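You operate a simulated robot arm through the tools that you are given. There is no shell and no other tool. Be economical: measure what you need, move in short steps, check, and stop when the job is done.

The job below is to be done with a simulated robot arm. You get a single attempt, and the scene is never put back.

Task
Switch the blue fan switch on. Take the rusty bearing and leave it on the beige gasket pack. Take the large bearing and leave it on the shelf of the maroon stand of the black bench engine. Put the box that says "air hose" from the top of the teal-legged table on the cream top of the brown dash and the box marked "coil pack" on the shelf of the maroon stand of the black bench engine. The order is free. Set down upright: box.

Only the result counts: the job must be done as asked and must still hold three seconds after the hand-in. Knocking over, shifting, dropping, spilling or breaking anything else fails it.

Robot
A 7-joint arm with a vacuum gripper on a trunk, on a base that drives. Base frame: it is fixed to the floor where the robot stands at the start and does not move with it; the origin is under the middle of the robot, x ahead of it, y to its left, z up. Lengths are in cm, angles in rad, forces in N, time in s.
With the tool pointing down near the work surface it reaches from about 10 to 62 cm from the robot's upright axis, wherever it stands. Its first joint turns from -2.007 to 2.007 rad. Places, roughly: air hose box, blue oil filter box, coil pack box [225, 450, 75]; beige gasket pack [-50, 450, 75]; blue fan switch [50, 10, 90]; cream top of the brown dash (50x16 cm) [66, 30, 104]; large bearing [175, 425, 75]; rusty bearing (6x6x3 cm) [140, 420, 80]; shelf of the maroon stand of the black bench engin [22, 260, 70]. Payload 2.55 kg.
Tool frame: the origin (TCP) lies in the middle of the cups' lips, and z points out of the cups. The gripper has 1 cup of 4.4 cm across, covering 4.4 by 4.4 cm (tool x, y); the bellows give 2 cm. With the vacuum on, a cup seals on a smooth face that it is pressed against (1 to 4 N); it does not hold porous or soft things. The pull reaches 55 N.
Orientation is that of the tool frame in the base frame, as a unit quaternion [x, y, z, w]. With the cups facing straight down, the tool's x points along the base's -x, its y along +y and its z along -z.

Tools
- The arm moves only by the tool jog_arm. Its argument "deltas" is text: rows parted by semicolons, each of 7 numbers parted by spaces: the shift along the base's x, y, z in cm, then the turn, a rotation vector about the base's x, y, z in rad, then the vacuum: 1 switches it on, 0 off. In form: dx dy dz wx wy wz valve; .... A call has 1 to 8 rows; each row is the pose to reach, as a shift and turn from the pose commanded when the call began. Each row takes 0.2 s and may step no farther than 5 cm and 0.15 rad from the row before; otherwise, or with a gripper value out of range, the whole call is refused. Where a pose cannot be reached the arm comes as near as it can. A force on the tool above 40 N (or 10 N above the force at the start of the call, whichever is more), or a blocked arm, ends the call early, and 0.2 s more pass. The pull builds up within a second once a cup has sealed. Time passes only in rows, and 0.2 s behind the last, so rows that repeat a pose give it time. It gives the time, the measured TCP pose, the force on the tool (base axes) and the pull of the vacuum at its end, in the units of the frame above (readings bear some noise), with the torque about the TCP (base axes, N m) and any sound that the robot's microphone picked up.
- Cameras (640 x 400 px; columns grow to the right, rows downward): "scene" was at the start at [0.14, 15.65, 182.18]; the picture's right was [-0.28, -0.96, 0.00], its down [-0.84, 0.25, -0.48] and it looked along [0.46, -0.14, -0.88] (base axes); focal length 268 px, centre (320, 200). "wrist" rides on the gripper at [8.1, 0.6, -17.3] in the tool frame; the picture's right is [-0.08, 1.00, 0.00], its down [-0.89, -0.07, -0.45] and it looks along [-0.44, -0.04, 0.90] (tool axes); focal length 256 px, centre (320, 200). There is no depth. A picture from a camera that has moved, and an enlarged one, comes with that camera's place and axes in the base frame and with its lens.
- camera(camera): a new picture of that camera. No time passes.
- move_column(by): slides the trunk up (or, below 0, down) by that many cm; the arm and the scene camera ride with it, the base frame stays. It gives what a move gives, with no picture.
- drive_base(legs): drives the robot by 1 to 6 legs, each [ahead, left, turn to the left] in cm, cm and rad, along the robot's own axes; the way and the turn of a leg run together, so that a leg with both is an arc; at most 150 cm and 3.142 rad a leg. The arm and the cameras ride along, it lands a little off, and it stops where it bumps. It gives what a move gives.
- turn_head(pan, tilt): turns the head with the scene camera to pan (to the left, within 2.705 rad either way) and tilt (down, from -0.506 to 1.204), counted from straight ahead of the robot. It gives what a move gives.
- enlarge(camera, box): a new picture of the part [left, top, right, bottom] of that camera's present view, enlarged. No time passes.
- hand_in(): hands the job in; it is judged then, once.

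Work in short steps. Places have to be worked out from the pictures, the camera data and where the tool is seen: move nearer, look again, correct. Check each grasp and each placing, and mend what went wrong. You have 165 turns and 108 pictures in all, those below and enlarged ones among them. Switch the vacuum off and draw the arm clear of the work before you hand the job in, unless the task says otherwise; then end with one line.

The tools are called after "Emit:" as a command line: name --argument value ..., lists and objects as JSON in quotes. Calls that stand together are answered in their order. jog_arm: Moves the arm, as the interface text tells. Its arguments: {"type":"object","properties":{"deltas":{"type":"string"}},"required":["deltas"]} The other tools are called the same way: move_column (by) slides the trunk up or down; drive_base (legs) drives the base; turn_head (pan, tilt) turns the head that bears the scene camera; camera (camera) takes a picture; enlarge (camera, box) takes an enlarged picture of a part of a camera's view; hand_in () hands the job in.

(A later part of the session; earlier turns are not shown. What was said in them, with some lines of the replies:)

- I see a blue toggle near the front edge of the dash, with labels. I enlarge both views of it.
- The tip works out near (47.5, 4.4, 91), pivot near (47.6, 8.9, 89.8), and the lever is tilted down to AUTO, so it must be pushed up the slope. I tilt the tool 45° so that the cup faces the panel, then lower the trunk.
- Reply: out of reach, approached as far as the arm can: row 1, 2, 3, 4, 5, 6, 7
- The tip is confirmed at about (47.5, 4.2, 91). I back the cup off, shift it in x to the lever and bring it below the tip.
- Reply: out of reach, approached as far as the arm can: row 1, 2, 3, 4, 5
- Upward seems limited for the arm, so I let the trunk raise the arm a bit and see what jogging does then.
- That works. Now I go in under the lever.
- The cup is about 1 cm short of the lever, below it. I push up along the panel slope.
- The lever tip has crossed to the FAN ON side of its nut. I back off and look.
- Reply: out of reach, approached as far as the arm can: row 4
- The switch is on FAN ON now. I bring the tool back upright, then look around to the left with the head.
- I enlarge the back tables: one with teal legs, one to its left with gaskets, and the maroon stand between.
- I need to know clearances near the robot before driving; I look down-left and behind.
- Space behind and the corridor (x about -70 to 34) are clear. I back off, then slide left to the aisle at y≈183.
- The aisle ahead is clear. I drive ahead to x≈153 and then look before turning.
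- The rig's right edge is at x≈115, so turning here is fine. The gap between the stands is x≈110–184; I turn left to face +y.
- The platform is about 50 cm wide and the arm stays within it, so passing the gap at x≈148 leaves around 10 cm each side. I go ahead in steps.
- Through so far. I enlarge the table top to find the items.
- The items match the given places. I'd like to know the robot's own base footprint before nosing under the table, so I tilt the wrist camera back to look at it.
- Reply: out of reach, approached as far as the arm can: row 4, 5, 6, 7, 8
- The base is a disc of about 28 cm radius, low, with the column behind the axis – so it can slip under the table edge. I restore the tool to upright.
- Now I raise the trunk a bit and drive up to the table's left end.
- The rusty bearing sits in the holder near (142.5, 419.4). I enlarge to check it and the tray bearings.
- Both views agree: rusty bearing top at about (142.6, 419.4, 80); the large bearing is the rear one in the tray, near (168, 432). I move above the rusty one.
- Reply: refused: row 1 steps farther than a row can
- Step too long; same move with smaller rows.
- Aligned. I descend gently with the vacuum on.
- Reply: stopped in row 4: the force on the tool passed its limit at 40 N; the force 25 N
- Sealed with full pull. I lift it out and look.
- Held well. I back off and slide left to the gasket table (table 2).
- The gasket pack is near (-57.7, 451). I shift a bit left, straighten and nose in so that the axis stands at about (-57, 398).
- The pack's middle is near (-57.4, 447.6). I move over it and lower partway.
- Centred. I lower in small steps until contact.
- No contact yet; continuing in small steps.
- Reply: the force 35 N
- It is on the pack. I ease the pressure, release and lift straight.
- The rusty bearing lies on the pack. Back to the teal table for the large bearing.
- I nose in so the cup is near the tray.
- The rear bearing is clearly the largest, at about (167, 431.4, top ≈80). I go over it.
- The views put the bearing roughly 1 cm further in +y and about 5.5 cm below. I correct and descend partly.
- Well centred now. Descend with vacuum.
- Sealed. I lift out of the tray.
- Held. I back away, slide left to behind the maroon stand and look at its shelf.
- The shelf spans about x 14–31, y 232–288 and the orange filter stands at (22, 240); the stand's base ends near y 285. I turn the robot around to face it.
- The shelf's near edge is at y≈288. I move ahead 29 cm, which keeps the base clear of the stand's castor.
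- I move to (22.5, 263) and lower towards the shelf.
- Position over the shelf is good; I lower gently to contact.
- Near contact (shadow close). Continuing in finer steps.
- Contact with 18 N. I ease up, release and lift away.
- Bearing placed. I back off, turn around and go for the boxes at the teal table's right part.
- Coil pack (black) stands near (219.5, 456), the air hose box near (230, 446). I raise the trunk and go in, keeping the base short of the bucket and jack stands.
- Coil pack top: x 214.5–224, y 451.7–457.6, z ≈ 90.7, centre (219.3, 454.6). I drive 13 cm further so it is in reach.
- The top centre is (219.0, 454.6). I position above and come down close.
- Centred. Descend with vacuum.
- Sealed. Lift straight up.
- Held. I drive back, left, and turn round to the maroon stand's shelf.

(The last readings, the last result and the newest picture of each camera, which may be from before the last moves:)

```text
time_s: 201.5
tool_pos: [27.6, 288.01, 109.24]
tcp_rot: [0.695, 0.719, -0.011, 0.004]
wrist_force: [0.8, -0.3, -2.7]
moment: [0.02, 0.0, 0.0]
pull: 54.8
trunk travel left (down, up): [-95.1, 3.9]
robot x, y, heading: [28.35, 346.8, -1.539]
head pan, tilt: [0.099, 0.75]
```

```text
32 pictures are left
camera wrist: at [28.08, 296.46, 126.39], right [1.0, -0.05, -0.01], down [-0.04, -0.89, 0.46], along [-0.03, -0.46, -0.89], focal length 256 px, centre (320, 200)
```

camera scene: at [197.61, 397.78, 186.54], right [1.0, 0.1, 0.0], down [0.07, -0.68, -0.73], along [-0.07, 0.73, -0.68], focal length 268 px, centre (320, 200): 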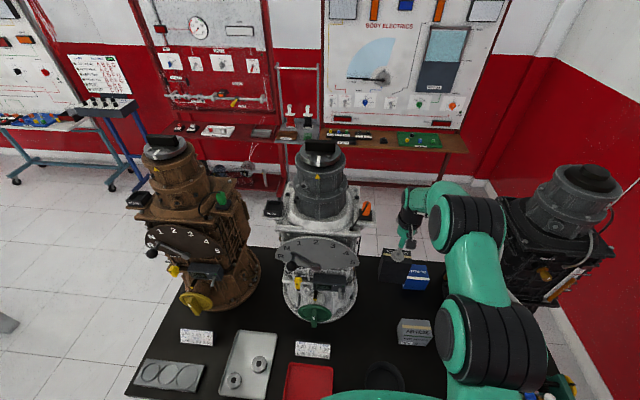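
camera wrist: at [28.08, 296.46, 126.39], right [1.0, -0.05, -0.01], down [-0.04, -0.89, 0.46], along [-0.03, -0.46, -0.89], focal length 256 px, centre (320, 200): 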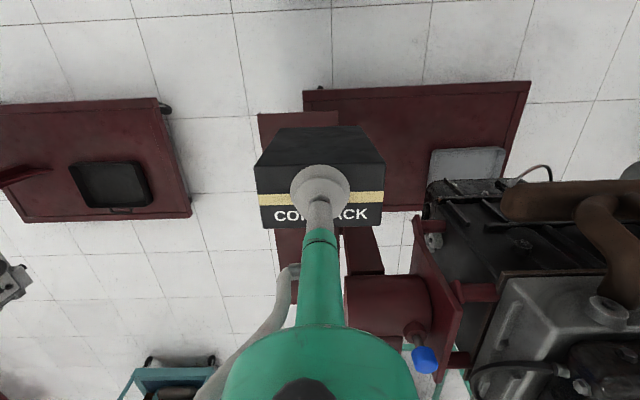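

I go ahead 26 cm with small corrections, then check.

Emit:
drive_base --legs '[[26, -3, -0.03]]'

Emit:
jog_arm --deltas "0 4 0 0 0 0 1; 0 8 0 0 0 0 1; 0 12 0 0 0 0 1; 0 15 0 0 0 0 1; 0 15 -3 0 0 0 1; 0 15 -6 0 0 0 1; 0 15 -6 0 0 0 1"

Emit:
camera --camera "wrist"

Emit:
turn_head --pan -0.1 --tilt 0.95

Emit:
camera --camera "scene"

```text
time_s: 203.4
tool_pos: [22.98, 261.88, 109.27]
tcp_rot: [0.707, 0.707, -0.011, 0.003]
wrist_force: [-0.7, 0.7, -4.1]
moment: [0.02, 0.01, 0.0]
pull: 54.8
trunk travel left (down, up): [-95.1, 3.9]
robot x, y, heading: [25.1, 320.9, -1.575]
head pan, tilt: [0.099, 0.75]
```

```text
time_s: 205.0
tool_pos: [22.9, 276.97, 103.27]
tcp_rot: [0.707, 0.707, -0.011, 0.003]
wrist_force: [-0.2, 0.4, -3.2]
moment: [0.04, -0.01, -0.02]
pull: 54.8
trunk travel left (down, up): [-95.1, 3.9]
robot x, y, heading: [25.6, 321.02, -1.562]
head pan, tilt: [0.099, 0.75]
```

```text
31 pictures are left
camera wrist: at [23.81, 285.39, 120.41], right [1.0, -0.08, -0.01], down [-0.06, -0.88, 0.46], along [-0.05, -0.46, -0.89], focal length 256 px, centre (320, 200)
```

wrist: 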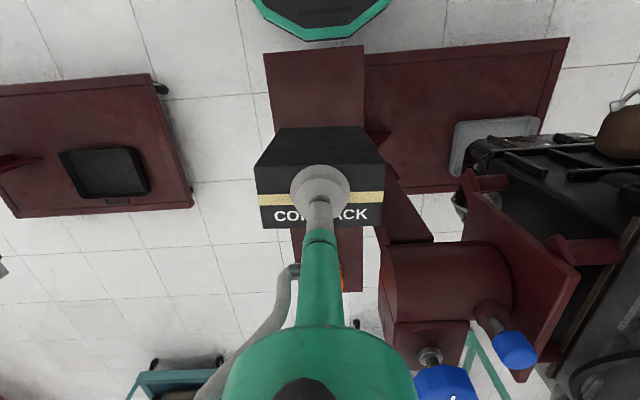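

```text
time_s: 205.7
tool_pos: [22.87, 276.9, 103.27]
tcp_rot: [0.707, 0.707, -0.011, 0.002]
wrist_force: [0.4, -0.1, -3.9]
moment: [0.04, 0.01, 0.0]
pull: 54.7
trunk travel left (down, up): [-95.1, 3.9]
robot x, y, heading: [25.67, 320.58, -1.572]
head pan, tilt: [-0.099, 0.949]
```

```text
30 pictures are left
camera scene: at [42.51, 319.38, 185.0], right [-1.0, 0.1, 0.0], down [0.08, 0.81, -0.58], along [-0.06, -0.58, -0.81], focal length 268 px, centre (320, 200)
```

scene: 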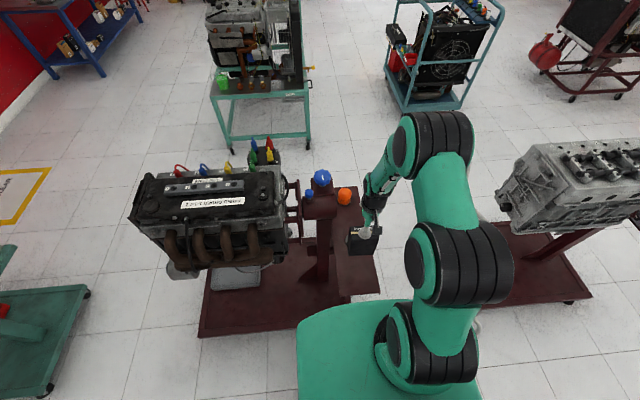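

Placement at (22.8, 277) leaves clear distance to the bearing and the edge. I lower to near contact.

Emit:
jog_arm --deltas "-0.3 0 -4 0 0 0 1; -0.3 0 -8 0 0 0 1; -0.3 0 -12 0 0 0 1; -0.3 0 -15 0 0 0 1; -0.3 0 -16.5 0 0 0 1; -0.3 0 -16.5 0 0 0 1"

Emit:
camera --camera "wrist"

Emit:
enlarge --camera "scene" --box '[290, 180, 418, 300]'

```text
time_s: 207.1
tool_pos: [22.76, 276.91, 86.61]
tcp_rot: [0.708, 0.706, -0.01, 0.003]
wrist_force: [-0.2, -0.5, -4.7]
moment: [0.0, 0.01, 0.02]
pull: 55.0
trunk travel left (down, up): [-95.1, 3.9]
robot x, y, heading: [25.34, 320.83, -1.565]
head pan, tilt: [-0.099, 0.949]
```

```text
29 pictures are left
camera wrist: at [23.5, 285.34, 103.74], right [1.0, -0.08, -0.01], down [-0.06, -0.88, 0.46], along [-0.05, -0.46, -0.89], focal length 256 px, centre (320, 200)
```

wrist: 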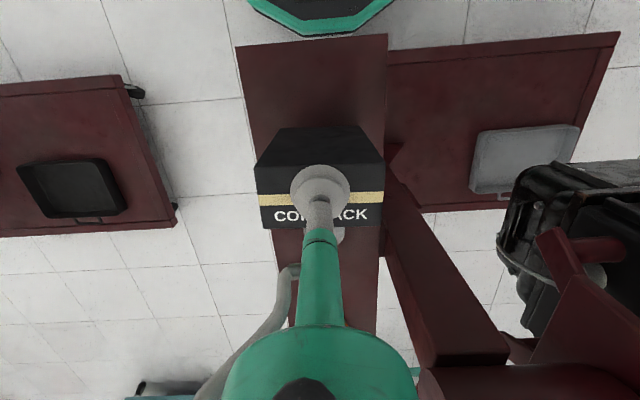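

```text
3.33 times, centred on (354, 240) of scene
camera zoom: at [42.49, 319.4, 184.99], right [-1.0, 0.1, 0.0], down [0.08, 0.81, -0.58], along [-0.06, -0.58, -0.81], focal length 893 px, centre (207, 67)
```

zoom: 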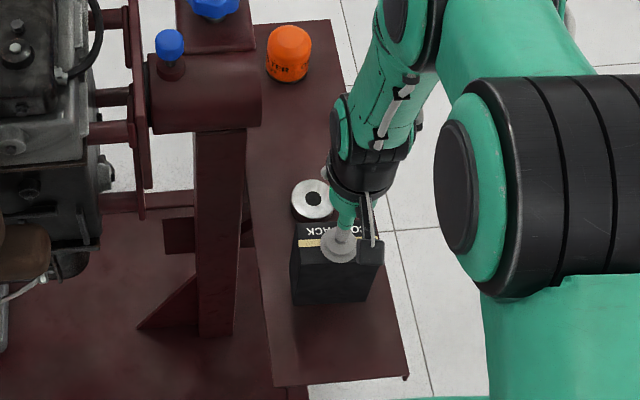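

Emit:
jog_arm --deltas "0 0 -1 0 0 0 1; 0 0 -1.6 0 0 0 1; 0 0 -2.1 0 0 0 1; 0 0 -2.1 0 0 0 1"

```text
time_s: 208.1
tool_pos: [22.82, 276.96, 84.55]
tcp_rot: [0.707, 0.707, -0.012, 0.003]
wrist_force: [-0.5, 0.0, -3.2]
moment: [0.02, 0.05, 0.04]
pull: 54.1
trunk travel left (down, up): [-95.1, 3.9]
robot x, y, heading: [25.29, 320.74, -1.571]
head pan, tilt: [-0.099, 0.949]
```

No contact yet; finer steps down.

Emit:
jog_arm --deltas "0 0 -0.4 0 0 0 1; 0 0 -0.7 0 0 0 1; 0 0 -1.0 0 0 0 1; 0 0 -1.0 0 0 0 1"

```text
time_s: 209.1
tool_pos: [22.7, 276.95, 83.72]
tcp_rot: [0.707, 0.707, -0.011, 0.002]
wrist_force: [-3.6, 1.5, 5.2]
moment: [0.29, -0.11, 0.05]
pull: 54.7
trunk travel left (down, up): [-95.1, 3.9]
robot x, y, heading: [25.85, 321.04, -1.566]
head pan, tilt: [-0.099, 0.949]
```

Contact. I release and lift straight up.

Emit:
jog_arm --deltas "0 0 0 0 0 0 0; 0 0 0 0 0 0 0; 0 0 0 0 0 0 0; 0 0 0 0 0 0 0; 0 0 0 0 0 0 0"

Emit:
jog_arm --deltas "0 0 0.5 0 0 0 0; 0 0 2 0 0 0 0; 0 0 6 0 0 0 0; 0 0 11 0 0 0 0; 0 0 16 0 0 0 0; 0 0 21 0 0 0 0; 0 0 25 0 0 0 0"

Emit:
camera --camera "wrist"

```text
time_s: 210.3
tool_pos: [22.77, 277.05, 83.59]
tcp_rot: [0.707, 0.707, -0.01, 0.002]
wrist_force: [0.4, -0.4, 0.3]
moment: [-0.01, -0.01, -0.02]
pull: 0.0
trunk travel left (down, up): [-95.1, 3.9]
robot x, y, heading: [25.36, 320.76, -1.566]
head pan, tilt: [-0.099, 0.949]
```

```text
time_s: 211.9
tool_pos: [22.49, 276.96, 108.75]
tcp_rot: [0.708, 0.706, -0.01, 0.002]
wrist_force: [-0.7, -0.6, -0.9]
moment: [-0.03, -0.01, 0.03]
pull: 0.0
trunk travel left (down, up): [-95.1, 3.9]
robot x, y, heading: [25.76, 320.92, -1.575]
head pan, tilt: [-0.099, 0.949]
```

```text
27 pictures are left
camera wrist: at [23.37, 285.41, 125.88], right [1.0, -0.08, -0.01], down [-0.07, -0.88, 0.46], along [-0.05, -0.46, -0.89], focal length 256 px, centre (320, 200)
```

wrist: 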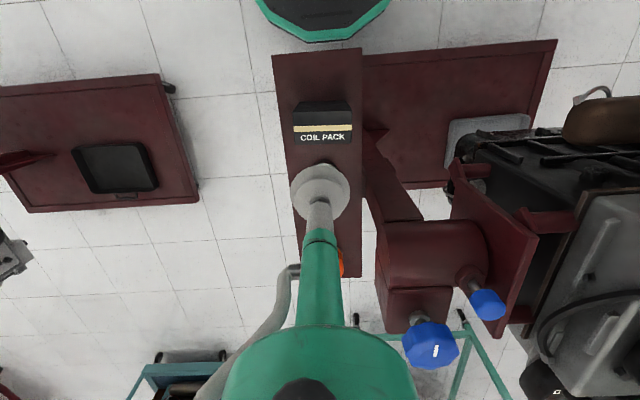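

Coil pack stands upright on the shelf. Back for the air hose box, whose top I compute near (228.8, 440.8, 86).

Emit:
drive_base --legs '[[-27, 0, 0], [0, 0, -1.57], [0, 0, -1.57], [0, -95, 0], [0, -100, 0]]'

Emit:
drive_base --legs '[[38, 0, 0]]'

Emit:
camera --camera "wrist"

```text
time_s: 230.9
tool_pos: [225.63, 386.34, 108.67]
tcp_rot: [-0.696, 0.718, 0.002, 0.01]
wrist_force: [0.0, 0.4, -0.9]
moment: [0.01, -0.03, 0.02]
pull: 0.0
trunk travel left (down, up): [-95.1, 3.9]
robot x, y, heading: [220.93, 342.48, 1.538]
head pan, tilt: [-0.099, 0.949]
```

```text
time_s: 233.3
tool_pos: [227.04, 423.8, 108.75]
tcp_rot: [-0.694, 0.72, 0.002, 0.01]
wrist_force: [-0.2, 0.7, -0.7]
moment: [-0.02, -0.02, -0.02]
pull: 0.0
trunk travel left (down, up): [-95.1, 3.9]
robot x, y, heading: [222.08, 379.87, 1.534]
head pan, tilt: [-0.099, 0.949]
```

```text
26 pictures are left
camera wrist: at [225.91, 415.51, 125.81], right [-0.99, 0.12, -0.01], down [0.1, 0.88, 0.46], along [0.06, 0.46, -0.89], focal length 256 px, centre (320, 200)
```

wrist: 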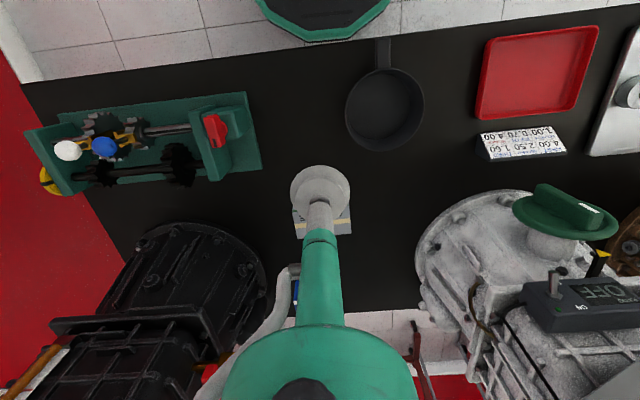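

I move above the computed place and look.

Emit:
jog_arm --deltas "0.5 4.5 0 0 0 0 0; 1 9 0 0 0 0 0; 1.5 13.5 0 0 0 0 0; 1.8 17 0 0 0 0 0; 1.8 17 -4 0 0 0 0; 1.8 17 -8 0 0 0 0; 1.8 17 -12 0 0 0 0; 1.8 17 -12 0 0 0 0"

Emit:
enlarge --camera "wrist" --box '[220, 100, 420, 225]'

```text
time_s: 235.1
tool_pos: [228.97, 440.65, 96.53]
tcp_rot: [-0.694, 0.72, 0.002, 0.011]
wrist_force: [0.4, 0.2, 0.5]
moment: [0.03, -0.04, -0.03]
pull: 0.0
trunk travel left (down, up): [-95.1, 3.9]
robot x, y, heading: [222.25, 380.28, 1.532]
head pan, tilt: [-0.099, 0.949]
```

```text
3.20 times, centred on (320, 162) of wrist
camera zoom: at [227.83, 432.43, 113.56], right [-0.99, 0.12, -0.01], down [0.1, 0.88, 0.46], along [0.06, 0.46, -0.89], focal length 819 px, centre (320, 320)
```

zoom: 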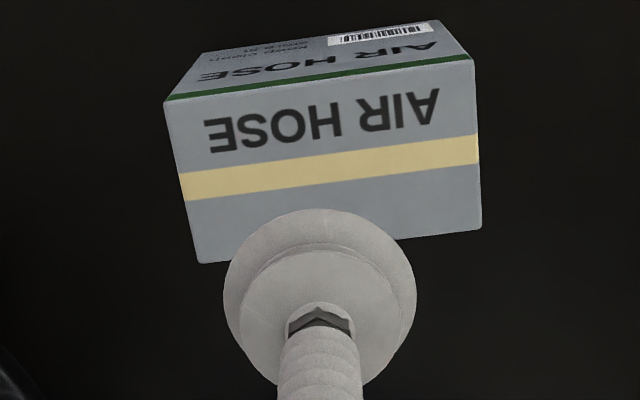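

Centred on the top face. I descend with vacuum in decreasing steps.

Emit:
jog_arm --deltas "0 0 -4 0 0 0 1; 0 0 -7 0 0 0 1; 0 0 -8.5 0 0 0 1; 0 0 -9.2 0 0 0 1; 0 0 -9.9 0 0 0 1; 0 0 -10.5 0 0 0 1; 0 0 -10.5 0 0 0 1"

```text
time_s: 236.7
tool_pos: [228.94, 440.78, 86.4]
tcp_rot: [-0.694, 0.72, 0.003, 0.011]
wrist_force: [1.7, -2.3, 8.7]
moment: [-0.46, 0.48, 0.14]
pull: 55.1
trunk travel left (down, up): [-95.1, 3.9]
robot x, y, heading: [222.42, 379.84, 1.532]
head pan, tilt: [-0.099, 0.949]
```

Sealed. Lift.

Emit:
jog_arm --deltas "0 0 1 0 0 0 1; 0 0 3 0 0 0 1; 0 0 8 0 0 0 1; 0 0 12 0 0 0 1; 0 0 16 0 0 0 1; 0 -4 19 0 0 0 1; 0 -8 22 0 0 0 1; 0 -8 22 0 0 0 1"

Emit:
camera --camera "wrist"

```text
time_s: 238.5
tool_pos: [228.91, 432.96, 108.28]
tcp_rot: [-0.694, 0.72, 0.002, 0.01]
wrist_force: [0.3, 0.2, -4.3]
moment: [-0.02, 0.01, 0.0]
pull: 54.5
trunk travel left (down, up): [-95.1, 3.9]
robot x, y, heading: [222.16, 379.7, 1.533]
head pan, tilt: [-0.099, 0.949]
```

```text
24 pictures are left
camera wrist: at [227.88, 424.66, 125.43], right [-0.99, 0.12, -0.01], down [0.1, 0.88, 0.46], along [0.06, 0.46, -0.89], focal length 256 px, centre (320, 200)
```

wrist: 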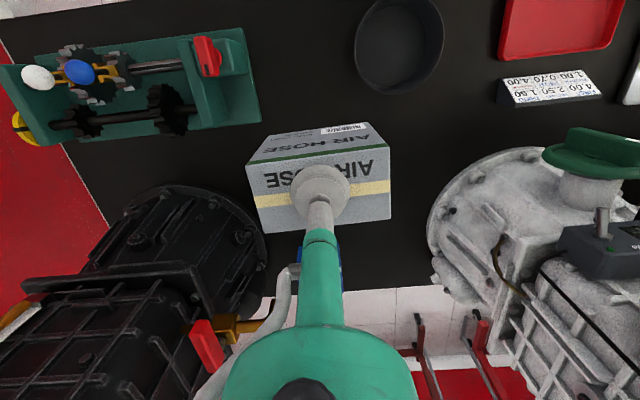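

Held well. I retract the arm towards the robot and raise it, for the narrow passages.

Emit:
jog_arm --deltas "-0.5 -3 1.5 0 0 0 1; -1 -6 3 0 0 0 1; -1.5 -9 4.5 0 0 0 1; -2 -12 6 0 0 0 1; -2.5 -15 8 0 0 0 1; -3 -16 11 0 0 0 1; -3 -16 12 0 0 0 1; -3 -16 12 0 0 0 1"

Emit:
drive_base --legs '[[-31, 0, 0.037], [0, 73, 0]]'

```text
time_s: 240.3
tool_pos: [225.79, 416.86, 120.29]
tcp_rot: [-0.693, 0.721, 0.001, 0.01]
wrist_force: [-0.1, -0.4, -3.4]
moment: [-0.01, 0.03, -0.04]
pull: 55.0
trunk travel left (down, up): [-95.1, 3.9]
robot x, y, heading: [222.2, 379.89, 1.534]
head pan, tilt: [-0.099, 0.949]
```

```text
time_s: 246.0
tool_pos: [149.51, 386.45, 120.35]
tcp_rot: [-0.704, 0.71, 0.001, 0.011]
wrist_force: [0.6, 0.0, -3.7]
moment: [-0.02, -0.02, 0.06]
pull: 55.1
trunk travel left (down, up): [-95.1, 3.9]
robot x, y, heading: [146.9, 349.31, 1.563]
head pan, tilt: [-0.099, 0.949]
```

Now I back down through the gap between the stands in two checked legs.

Emit:
drive_base --legs '[[-55, -1, 0.008]]'

Emit:
drive_base --legs '[[-50, 0, 0]]'

```text
time_s: 249.2
tool_pos: [149.89, 331.85, 120.21]
tcp_rot: [-0.705, 0.709, 0.002, 0.011]
wrist_force: [0.3, 0.7, -4.3]
moment: [0.04, 0.02, 0.01]
pull: 54.4
trunk travel left (down, up): [-95.1, 3.9]
robot x, y, heading: [147.81, 294.62, 1.566]
head pan, tilt: [-0.099, 0.949]
```

```text
time_s: 252.1
tool_pos: [149.54, 281.35, 120.25]
tcp_rot: [0.708, -0.706, -0.001, -0.01]
wrist_force: [-0.3, 0.2, -3.0]
moment: [-0.01, 0.01, 0.01]
pull: 55.4
trunk travel left (down, up): [-95.1, 3.9]
robot x, y, heading: [147.62, 244.2, 1.572]
head pan, tilt: [-0.099, 0.949]
```

Emit:
drive_base --legs '[[-61, 0, 0], [0, 0, -1.572]]'

```text
time_s: 259.5
tool_pos: [184.56, 179.48, 120.14]
tcp_rot: [0.015, 1.0, -0.007, 0.008]
wrist_force: [-0.6, 0.0, -2.7]
moment: [-0.02, 0.03, -0.01]
pull: 54.7
trunk travel left (down, up): [-95.1, 3.9]
robot x, y, heading: [147.87, 182.77, -0.03]
head pan, tilt: [-0.099, 0.949]
```

I straighten and reverse along the aisle to x≈-22.

Emit:
drive_base --legs '[[0, 0, 0.03], [-85, 0, 0], [-85, 0, 0]]'

Emit:
turn_head --pan -0.7 --tilt 0.8

Emit:
camera --camera "scene"

```text
time_s: 268.5
tool_pos: [14.47, 181.47, 120.21]
tcp_rot: [0.002, 1.0, -0.006, 0.008]
wrist_force: [-0.1, 0.0, -3.6]
moment: [0.02, 0.04, -0.01]
pull: 54.6
trunk travel left (down, up): [-95.1, 3.9]
robot x, y, heading: [-22.28, 183.94, -0.007]
head pan, tilt: [-0.099, 0.949]
```

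```text
time_s: 269.5
tool_pos: [14.5, 181.48, 120.23]
tcp_rot: [0.002, 1.0, -0.006, 0.009]
wrist_force: [-0.3, -1.2, -3.2]
moment: [0.03, 0.03, 0.06]
pull: 55.1
trunk travel left (down, up): [-95.1, 3.9]
robot x, y, heading: [-22.96, 183.84, -0.005]
head pan, tilt: [-0.7, 0.799]
```

```text
23 pictures are left
camera scene: at [-22.39, 196.16, 186.15], right [-0.65, -0.76, 0.0], down [-0.55, 0.46, -0.7], along [0.53, -0.45, -0.72], focal length 268 px, centre (320, 200)
```

scene: 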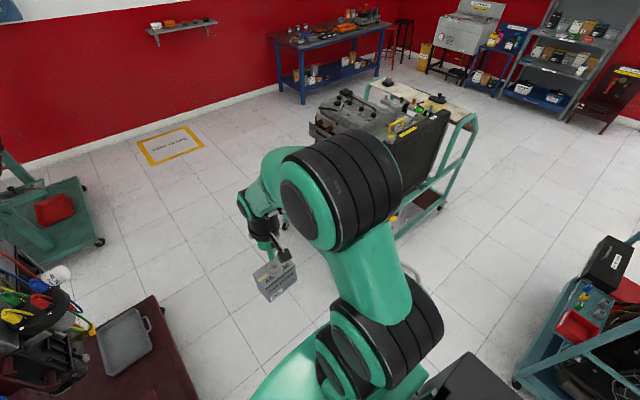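

Clear lane. I slide right (towards -y) to y≈28.

Emit:
drive_base --legs '[[0, -78, 0.006], [0, -77, 0]]'

Emit:
turn_head --pan 0.1 --tilt 0.9

Emit:
camera --camera "scene"

Emit:
camera --camera "wrist"

```text
time_s: 277.4
tool_pos: [15.3, 27.62, 120.25]
tcp_rot: [-0.005, 1.0, -0.006, 0.008]
wrist_force: [-0.7, 0.2, -4.2]
moment: [0.01, 0.02, 0.02]
pull: 55.2
trunk travel left (down, up): [-95.1, 3.9]
robot x, y, heading: [-21.49, 29.72, 0.009]
head pan, tilt: [-0.7, 0.799]
```

```text
time_s: 278.6
tool_pos: [15.4, 27.68, 120.19]
tcp_rot: [-0.005, 1.0, -0.005, 0.009]
wrist_force: [-0.3, 0.6, -4.2]
moment: [0.02, 0.01, 0.03]
pull: 54.7
trunk travel left (down, up): [-95.1, 3.9]
robot x, y, heading: [-21.77, 29.67, 0.014]
head pan, tilt: [0.099, 0.901]
```

```text
22 pictures are left
camera scene: at [-20.46, 47.77, 185.36], right [0.11, -0.99, 0.0], down [-0.78, -0.09, -0.62], along [0.62, 0.07, -0.78], focal length 268 px, centre (320, 200)
```

scene: 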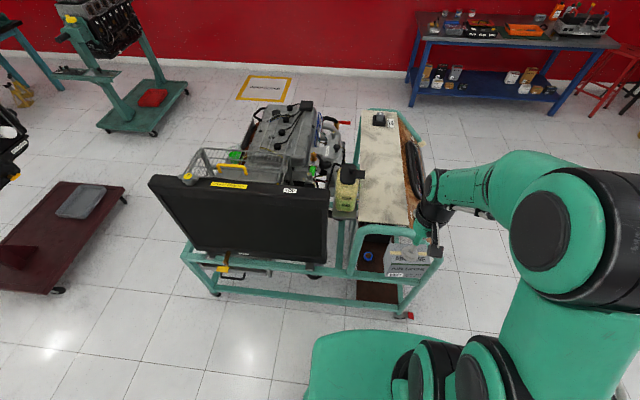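

```text
21 pictures are left
camera wrist: at [7.0, 28.54, 137.37], right [0.07, 1.0, -0.01], down [0.89, -0.06, 0.46], along [0.46, -0.04, -0.89], focal length 256 px, centre (320, 200)
```

wrist: 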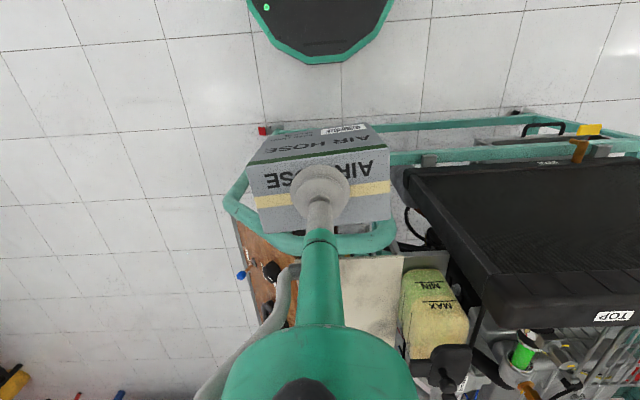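

The cream top's near edge is at x≈36, y 22–40. I raise the trunk for clearance over the tube and drive ahead to x≈0.

Emit:
move_column --by 3.8

Emit:
drive_base --legs '[[21, 0, -0.008]]'

Emit:
jog_arm --deltas "3 0.7 0 0 0 0 1; 6 1.5 0 0 0 0 1; 9 2.2 0 0 0 0 1; 12 3 0 0 0 0 1; 15 3.4 0 0 0 0 1; 15 3.4 0 0 0 0 1"

Emit:
camera --camera "wrist"

Emit:
camera --camera "scene"

```text
time_s: 279.4
tool_pos: [15.27, 27.74, 124.01]
tcp_rot: [-0.005, 1.0, -0.006, 0.008]
wrist_force: [-0.3, 0.6, -4.3]
moment: [0.01, 0.03, 0.01]
pull: 54.3
trunk travel left (down, up): [-98.9, 0.1]
robot x, y, heading: [-21.44, 29.46, 0.01]
head pan, tilt: [0.099, 0.901]
```

```text
time_s: 281.0
tool_pos: [36.14, 27.87, 124.1]
tcp_rot: [-0.003, 1.0, -0.005, 0.008]
wrist_force: [-0.1, -0.2, -3.6]
moment: [0.02, 0.01, -0.01]
pull: 54.8
trunk travel left (down, up): [-98.9, 0.1]
robot x, y, heading: [-0.31, 29.86, 0.008]
head pan, tilt: [0.099, 0.901]
```

```text
time_s: 282.4
tool_pos: [51.12, 31.31, 124.05]
tcp_rot: [-0.003, 1.0, -0.005, 0.008]
wrist_force: [-0.1, -0.3, -3.6]
moment: [-0.01, -0.01, 0.01]
pull: 55.1
trunk travel left (down, up): [-98.9, 0.1]
robot x, y, heading: [-1.18, 29.62, 0.009]
head pan, tilt: [0.099, 0.901]
```

```text
20 pictures are left
camera wrist: at [42.8, 32.11, 141.16], right [0.07, 1.0, -0.01], down [0.89, -0.06, 0.46], along [0.46, -0.04, -0.89], focal length 256 px, centre (320, 200)
```

wrist: 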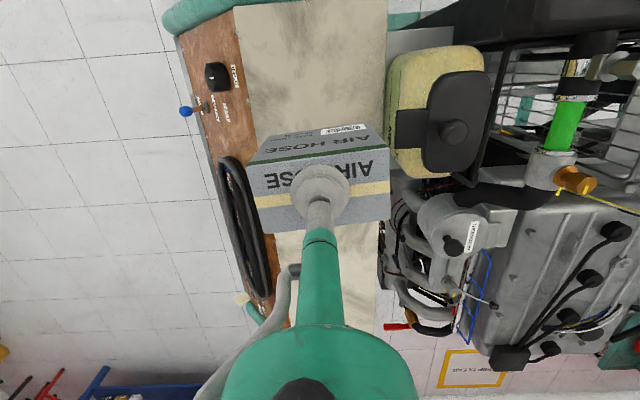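

```text
19 pictures are left
camera scene: at [0.34, 47.98, 189.16], right [0.11, -0.99, 0.0], down [-0.78, -0.08, -0.62], along [0.62, 0.07, -0.78], focal length 268 px, centre (320, 200)
```

scene: 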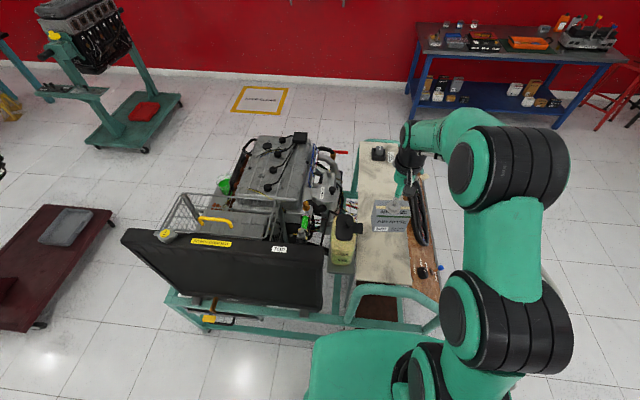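

The box is above the middle of the cream top (y 21–40.5). I lower it, slowly at the end.

Emit:
jog_arm --deltas "0 -0.2 -3 0 0 0 1; 0 -0.2 -5 0 0 0 1; 0 -0.2 -6.2 0 0 0 1; 0 -0.2 -7 0 0 0 1; 0 -0.2 -7 0 0 0 1"

Emit:
enlarge --camera "scene" --box '[330, 170, 458, 250]'

```text
time_s: 283.6
tool_pos: [51.21, 31.09, 116.99]
tcp_rot: [-0.004, 1.0, -0.007, 0.009]
wrist_force: [-0.3, 0.8, -3.2]
moment: [-0.02, -0.01, 0.02]
pull: 54.6
trunk travel left (down, up): [-98.9, 0.1]
robot x, y, heading: [-1.06, 29.75, 0.003]
head pan, tilt: [0.099, 0.901]
```

```text
5.00 times, centred on (394, 210) of scene
camera zoom: at [0.45, 47.98, 189.16], right [0.11, -0.99, 0.0], down [-0.78, -0.08, -0.62], along [0.62, 0.07, -0.78], focal length 1340 px, centre (-50, 150)
```

zoom: 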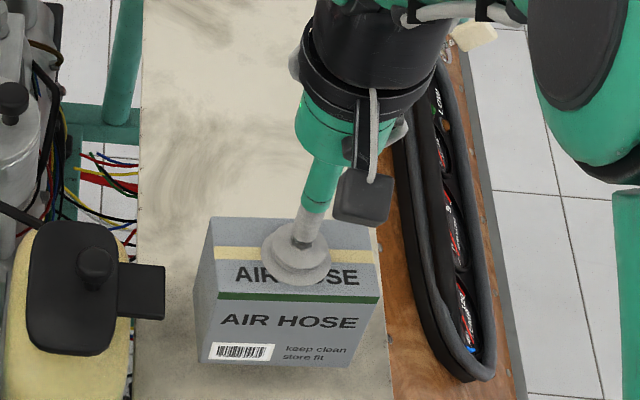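

The box is slightly nearer the brown edge; I shift 1.2 cm to +y and lower to contact.

Emit:
jog_arm --deltas "0 1.2 0 0 0 0 1; 0 1.2 -0.6 0 0 0 1; 0 1.2 -1.1 0 0 0 1; 0 1.2 -1.5 0 0 0 1; 0 1.2 -1.5 0 0 0 1"

```text
time_s: 284.8
tool_pos: [51.21, 32.15, 115.46]
tcp_rot: [-0.003, 1.0, -0.005, 0.009]
wrist_force: [0.0, -0.7, -4.1]
moment: [0.02, 0.02, -0.02]
pull: 54.7
trunk travel left (down, up): [-98.9, 0.1]
robot x, y, heading: [-1.02, 30.03, 0.011]
head pan, tilt: [0.099, 0.901]
```

Emit:
jog_arm --deltas "0 0 -0.4 0 0 0 1; 0 0 -0.7 0 0 0 1; 0 0 -1.0 0 0 0 1; 0 0 -1.0 0 0 0 1"

```text
time_s: 285.8
tool_pos: [51.23, 32.16, 114.52]
tcp_rot: [-0.004, 1.0, -0.006, 0.009]
wrist_force: [0.1, 0.3, -3.8]
moment: [-0.01, 0.01, -0.03]
pull: 55.2
trunk travel left (down, up): [-98.9, 0.1]
robot x, y, heading: [-0.85, 29.61, 0.006]
head pan, tilt: [0.099, 0.901]
```

Still free; further small steps.

Emit:
jog_arm --deltas "0 0 -0.4 0 0 0 1; 0 0 -0.7 0 0 0 1; 0 0 -1.0 0 0 0 1; 0 0 -1.0 0 0 0 1"

Emit:
enlarge --camera "scene" --box '[330, 170, 458, 250]'

```text
time_s: 286.8
tool_pos: [51.18, 32.21, 113.43]
tcp_rot: [-0.004, 1.0, -0.006, 0.009]
wrist_force: [0.0, -1.3, -3.4]
moment: [0.02, 0.02, -0.02]
pull: 54.6
trunk travel left (down, up): [-98.9, 0.1]
robot x, y, heading: [-0.75, 30.09, 0.01]
head pan, tilt: [0.099, 0.901]
```

```text
5.00 times, centred on (394, 210) of scene
camera zoom: at [0.49, 47.98, 189.16], right [0.11, -0.99, 0.0], down [-0.78, -0.08, -0.62], along [0.62, 0.07, -0.78], focal length 1340 px, centre (-50, 150)
```

zoom: 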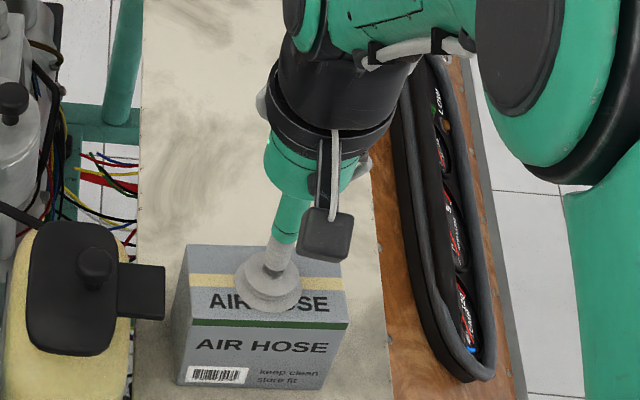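

Not touching yet. The tank's cap bracket is close on the left, so I shift back 0.8 cm and continue down.

Emit:
jog_arm --deltas "0 -0.8 0 0 0 0 1; 0 -0.8 -0.5 0 0 0 1; 0 -0.8 -0.9 0 0 0 1; 0 -0.8 -1.3 0 0 0 1; 0 -0.8 -1.3 0 0 0 1"

```text
time_s: 288.0
tool_pos: [51.4, 31.39, 112.94]
tcp_rot: [-0.003, 1.0, -0.005, 0.014]
wrist_force: [-8.0, -1.1, 17.6]
moment: [0.39, 0.13, 0.09]
pull: 54.7
trunk travel left (down, up): [-98.9, 0.1]
robot x, y, heading: [-0.98, 29.81, 0.01]
head pan, tilt: [0.099, 0.901]
stopped in row 5: the force on the tool passed its limit at 40 N (the readings are from after the stop); the commanded pose is now the measured one
```

Contact (limit reached briefly). I ease up slightly and look.

Emit:
jog_arm --deltas "0 0 0.2 0 0 0 1; 0 0 0.2 0 0 0 1"

Emit:
enlarge --camera "scene" --box '[330, 170, 458, 250]'

Emit:
camera --camera "wrist"

```text
time_s: 288.6
tool_pos: [51.54, 31.42, 112.68]
tcp_rot: [-0.004, 1.0, -0.006, 0.014]
wrist_force: [-1.6, -0.7, 5.1]
moment: [0.3, -0.01, 0.02]
pull: 54.7
trunk travel left (down, up): [-98.9, 0.1]
robot x, y, heading: [-0.63, 29.47, 0.011]
head pan, tilt: [0.099, 0.901]
```

```text
5.00 times, centred on (394, 210) of scene
camera zoom: at [0.3, 47.97, 189.14], right [0.11, -0.99, 0.0], down [-0.78, -0.08, -0.62], along [0.62, 0.07, -0.78], focal length 1340 px, centre (-50, 150)
```

zoom: 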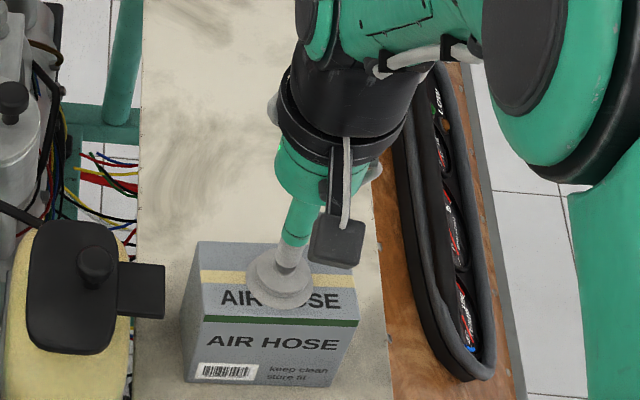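

```text
15 pictures are left
camera wrist: at [42.96, 32.24, 129.81], right [0.07, 1.0, -0.01], down [0.88, -0.06, 0.47], along [0.47, -0.04, -0.88], focal length 256 px, centre (320, 200)
```

wrist: 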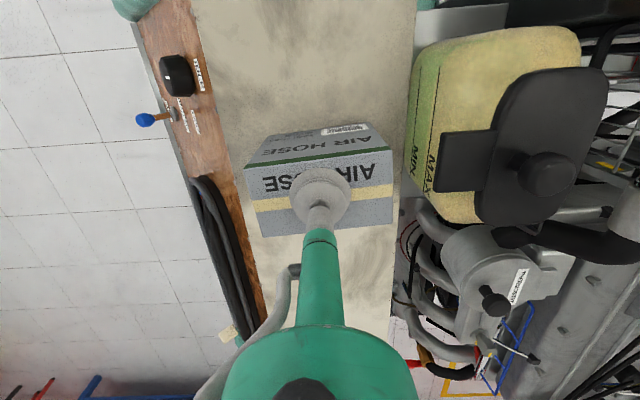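

The box stands flat on the cream top. Release and lift.

Emit:
jog_arm --deltas "0 0 0 0 0 0 0; 0 0 0 0 0 0 0; 0 0 0 0 0 0 0; 0 0 0 0 0 0 0; 0 0 0 0 0 0 0"

Emit:
jog_arm --deltas "0 0 0.5 0 0 0 0; 0 0 2 0 0 0 0; 0 0 5 0 0 0 0; 0 0 8 0 0 0 0; -4 0 10 0 0 0 0; -8 0 10 0 0 0 0; -12 0 10 0 0 0 0; -15 0 10 0 0 0 0"

Emit:
camera --camera "scene"

Emit:
enlarge --camera "wrist" --box '[120, 120, 440, 320]'

```text
time_s: 289.8
tool_pos: [51.54, 31.43, 112.71]
tcp_rot: [-0.004, 1.0, -0.005, 0.015]
wrist_force: [-0.6, -0.3, 2.5]
moment: [0.01, 0.02, -0.01]
pull: 0.1
trunk travel left (down, up): [-98.9, 0.1]
robot x, y, heading: [-0.74, 29.58, 0.011]
head pan, tilt: [0.099, 0.901]
```

```text
time_s: 291.6
tool_pos: [36.37, 31.49, 122.78]
tcp_rot: [-0.003, 1.0, -0.004, 0.013]
wrist_force: [-0.7, 0.1, 0.3]
moment: [-0.05, -0.02, 0.02]
pull: 0.1
trunk travel left (down, up): [-98.9, 0.1]
robot x, y, heading: [-0.99, 30.09, 0.012]
head pan, tilt: [0.099, 0.901]
```

```text
14 pictures are left
camera scene: at [0.21, 47.97, 189.16], right [0.11, -0.99, 0.0], down [-0.78, -0.08, -0.62], along [0.62, 0.07, -0.78], focal length 268 px, centre (320, 200)
```

scene: 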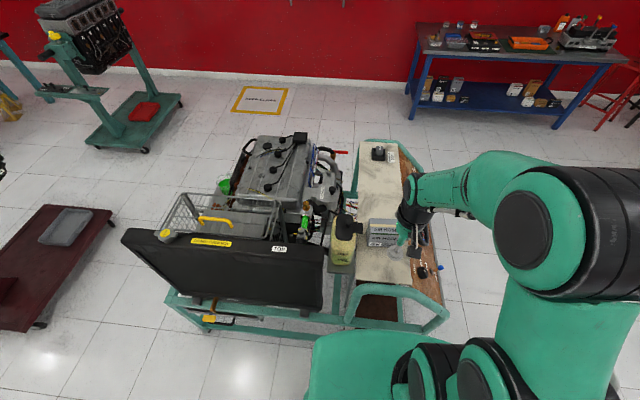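

```text
2.00 times, centred on (280, 220) of wrist
camera zoom: at [27.78, 32.27, 139.92], right [0.07, 1.0, -0.01], down [0.88, -0.06, 0.47], along [0.47, -0.04, -0.88], focal length 512 px, centre (400, 160)
```

zoom: 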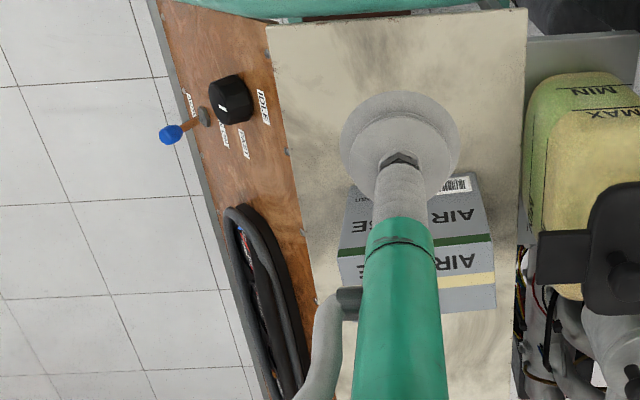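

The box stands upright and free. I double-check the switch from the head camera.

Emit:
enlarge --camera "wrist" --box '[190, 150, 270, 200]'

Emit:
enlarge --camera "scene" --box '[400, 240, 464, 280]'

```text
8.00 times, centred on (230, 175) of wrist
camera zoom: at [27.78, 32.27, 139.92], right [0.07, 1.0, -0.01], down [0.88, -0.06, 0.47], along [0.47, -0.04, -0.88], focal length 2048 px, centre (1040, 400)
```

zoom: 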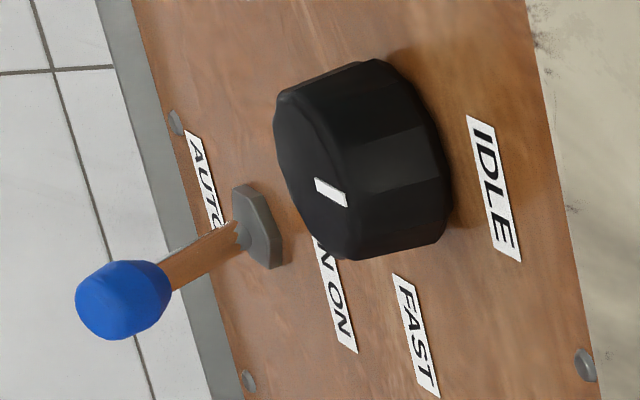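

```text
10.00 times, centred on (432, 260) of scene
camera zoom: at [0.21, 47.97, 189.16], right [0.11, -0.99, 0.0], down [-0.78, -0.08, -0.62], along [0.62, 0.07, -0.78], focal length 2680 px, centre (-800, -400)
```

zoom: 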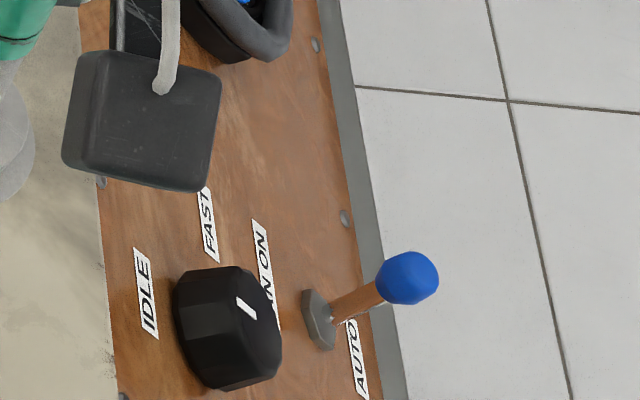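

Triangulating gives the lever pointing ~76° up, i.e. thrown to FAN ON (it was ~15° at AUTO). I draw back clear of the work.

Emit:
drive_base --legs '[[-20, 0, 0]]'

Emit:
turn_head --pan 1.35 --tilt 0.5

Emit:
enlarge --camera "scene" --box '[220, 100, 420, 225]'

Emit:
enlarge --camera "wrist" --box '[200, 200, 480, 375]'

```text
time_s: 293.2
tool_pos: [16.78, 31.46, 122.71]
tcp_rot: [-0.003, 1.0, -0.005, 0.014]
wrist_force: [0.1, 0.4, 0.5]
moment: [-0.01, -0.01, -0.01]
pull: 0.1
trunk travel left (down, up): [-98.9, 0.1]
robot x, y, heading: [-20.53, 29.73, 0.009]
head pan, tilt: [0.099, 0.901]
```

```text
time_s: 294.6
tool_pos: [16.64, 31.36, 122.84]
tcp_rot: [-0.005, 1.0, -0.005, 0.014]
wrist_force: [0.9, 0.2, -0.4]
moment: [0.0, 0.03, 0.04]
pull: 0.1
trunk travel left (down, up): [-98.9, 0.1]
robot x, y, heading: [-20.7, 30.22, 0.007]
head pan, tilt: [1.349, 0.499]
```

```text
3.20 times, centred on (320, 162) of scene
camera zoom: at [-24.95, 55.9, 192.54], right [0.98, -0.21, 0.0], down [-0.1, -0.47, -0.88], along [0.19, 0.86, -0.48], focal length 858 px, centre (320, 320)
```

zoom: 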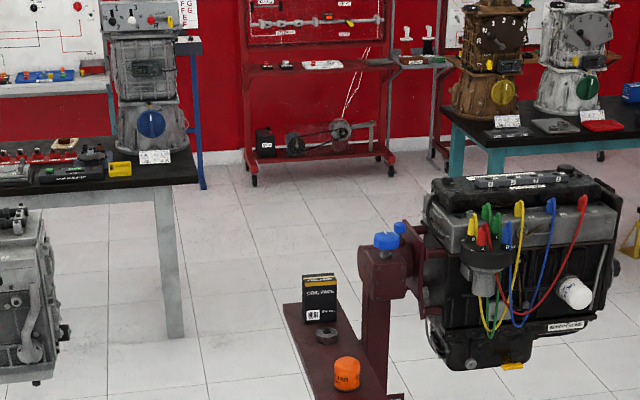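

```text
2.29 times, centred on (340, 288) of wrist
camera zoom: at [8.21, 32.18, 139.87], right [0.07, 1.0, -0.01], down [0.88, -0.06, 0.47], along [0.47, -0.04, -0.88], focal length 585 px, centre (274, 0)
```

zoom: 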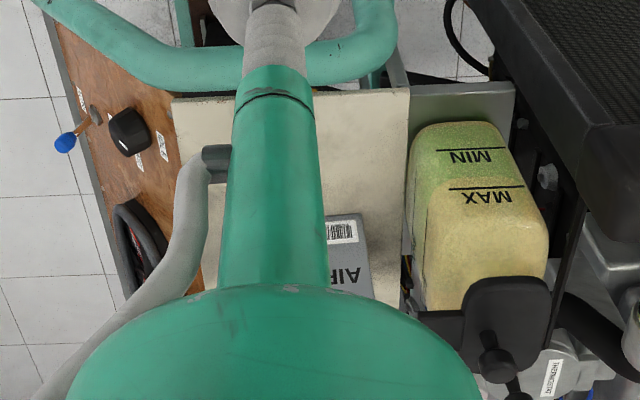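

The coil pack and the large bearing sit on the shelf beside the filter, and the air hose box is on the cream top. The vacuum is off and the arm is clear, so I hand in.

Emit:
hand_in

```text
The job is handed in.
```

I did all five parts and handed the job in: the fan switch is on, the rusty bearing is on the gasket pack, the large bearing and the coil pack box are on the maroon stand's shelf, and the air hose box is upright on the dash's cream top.
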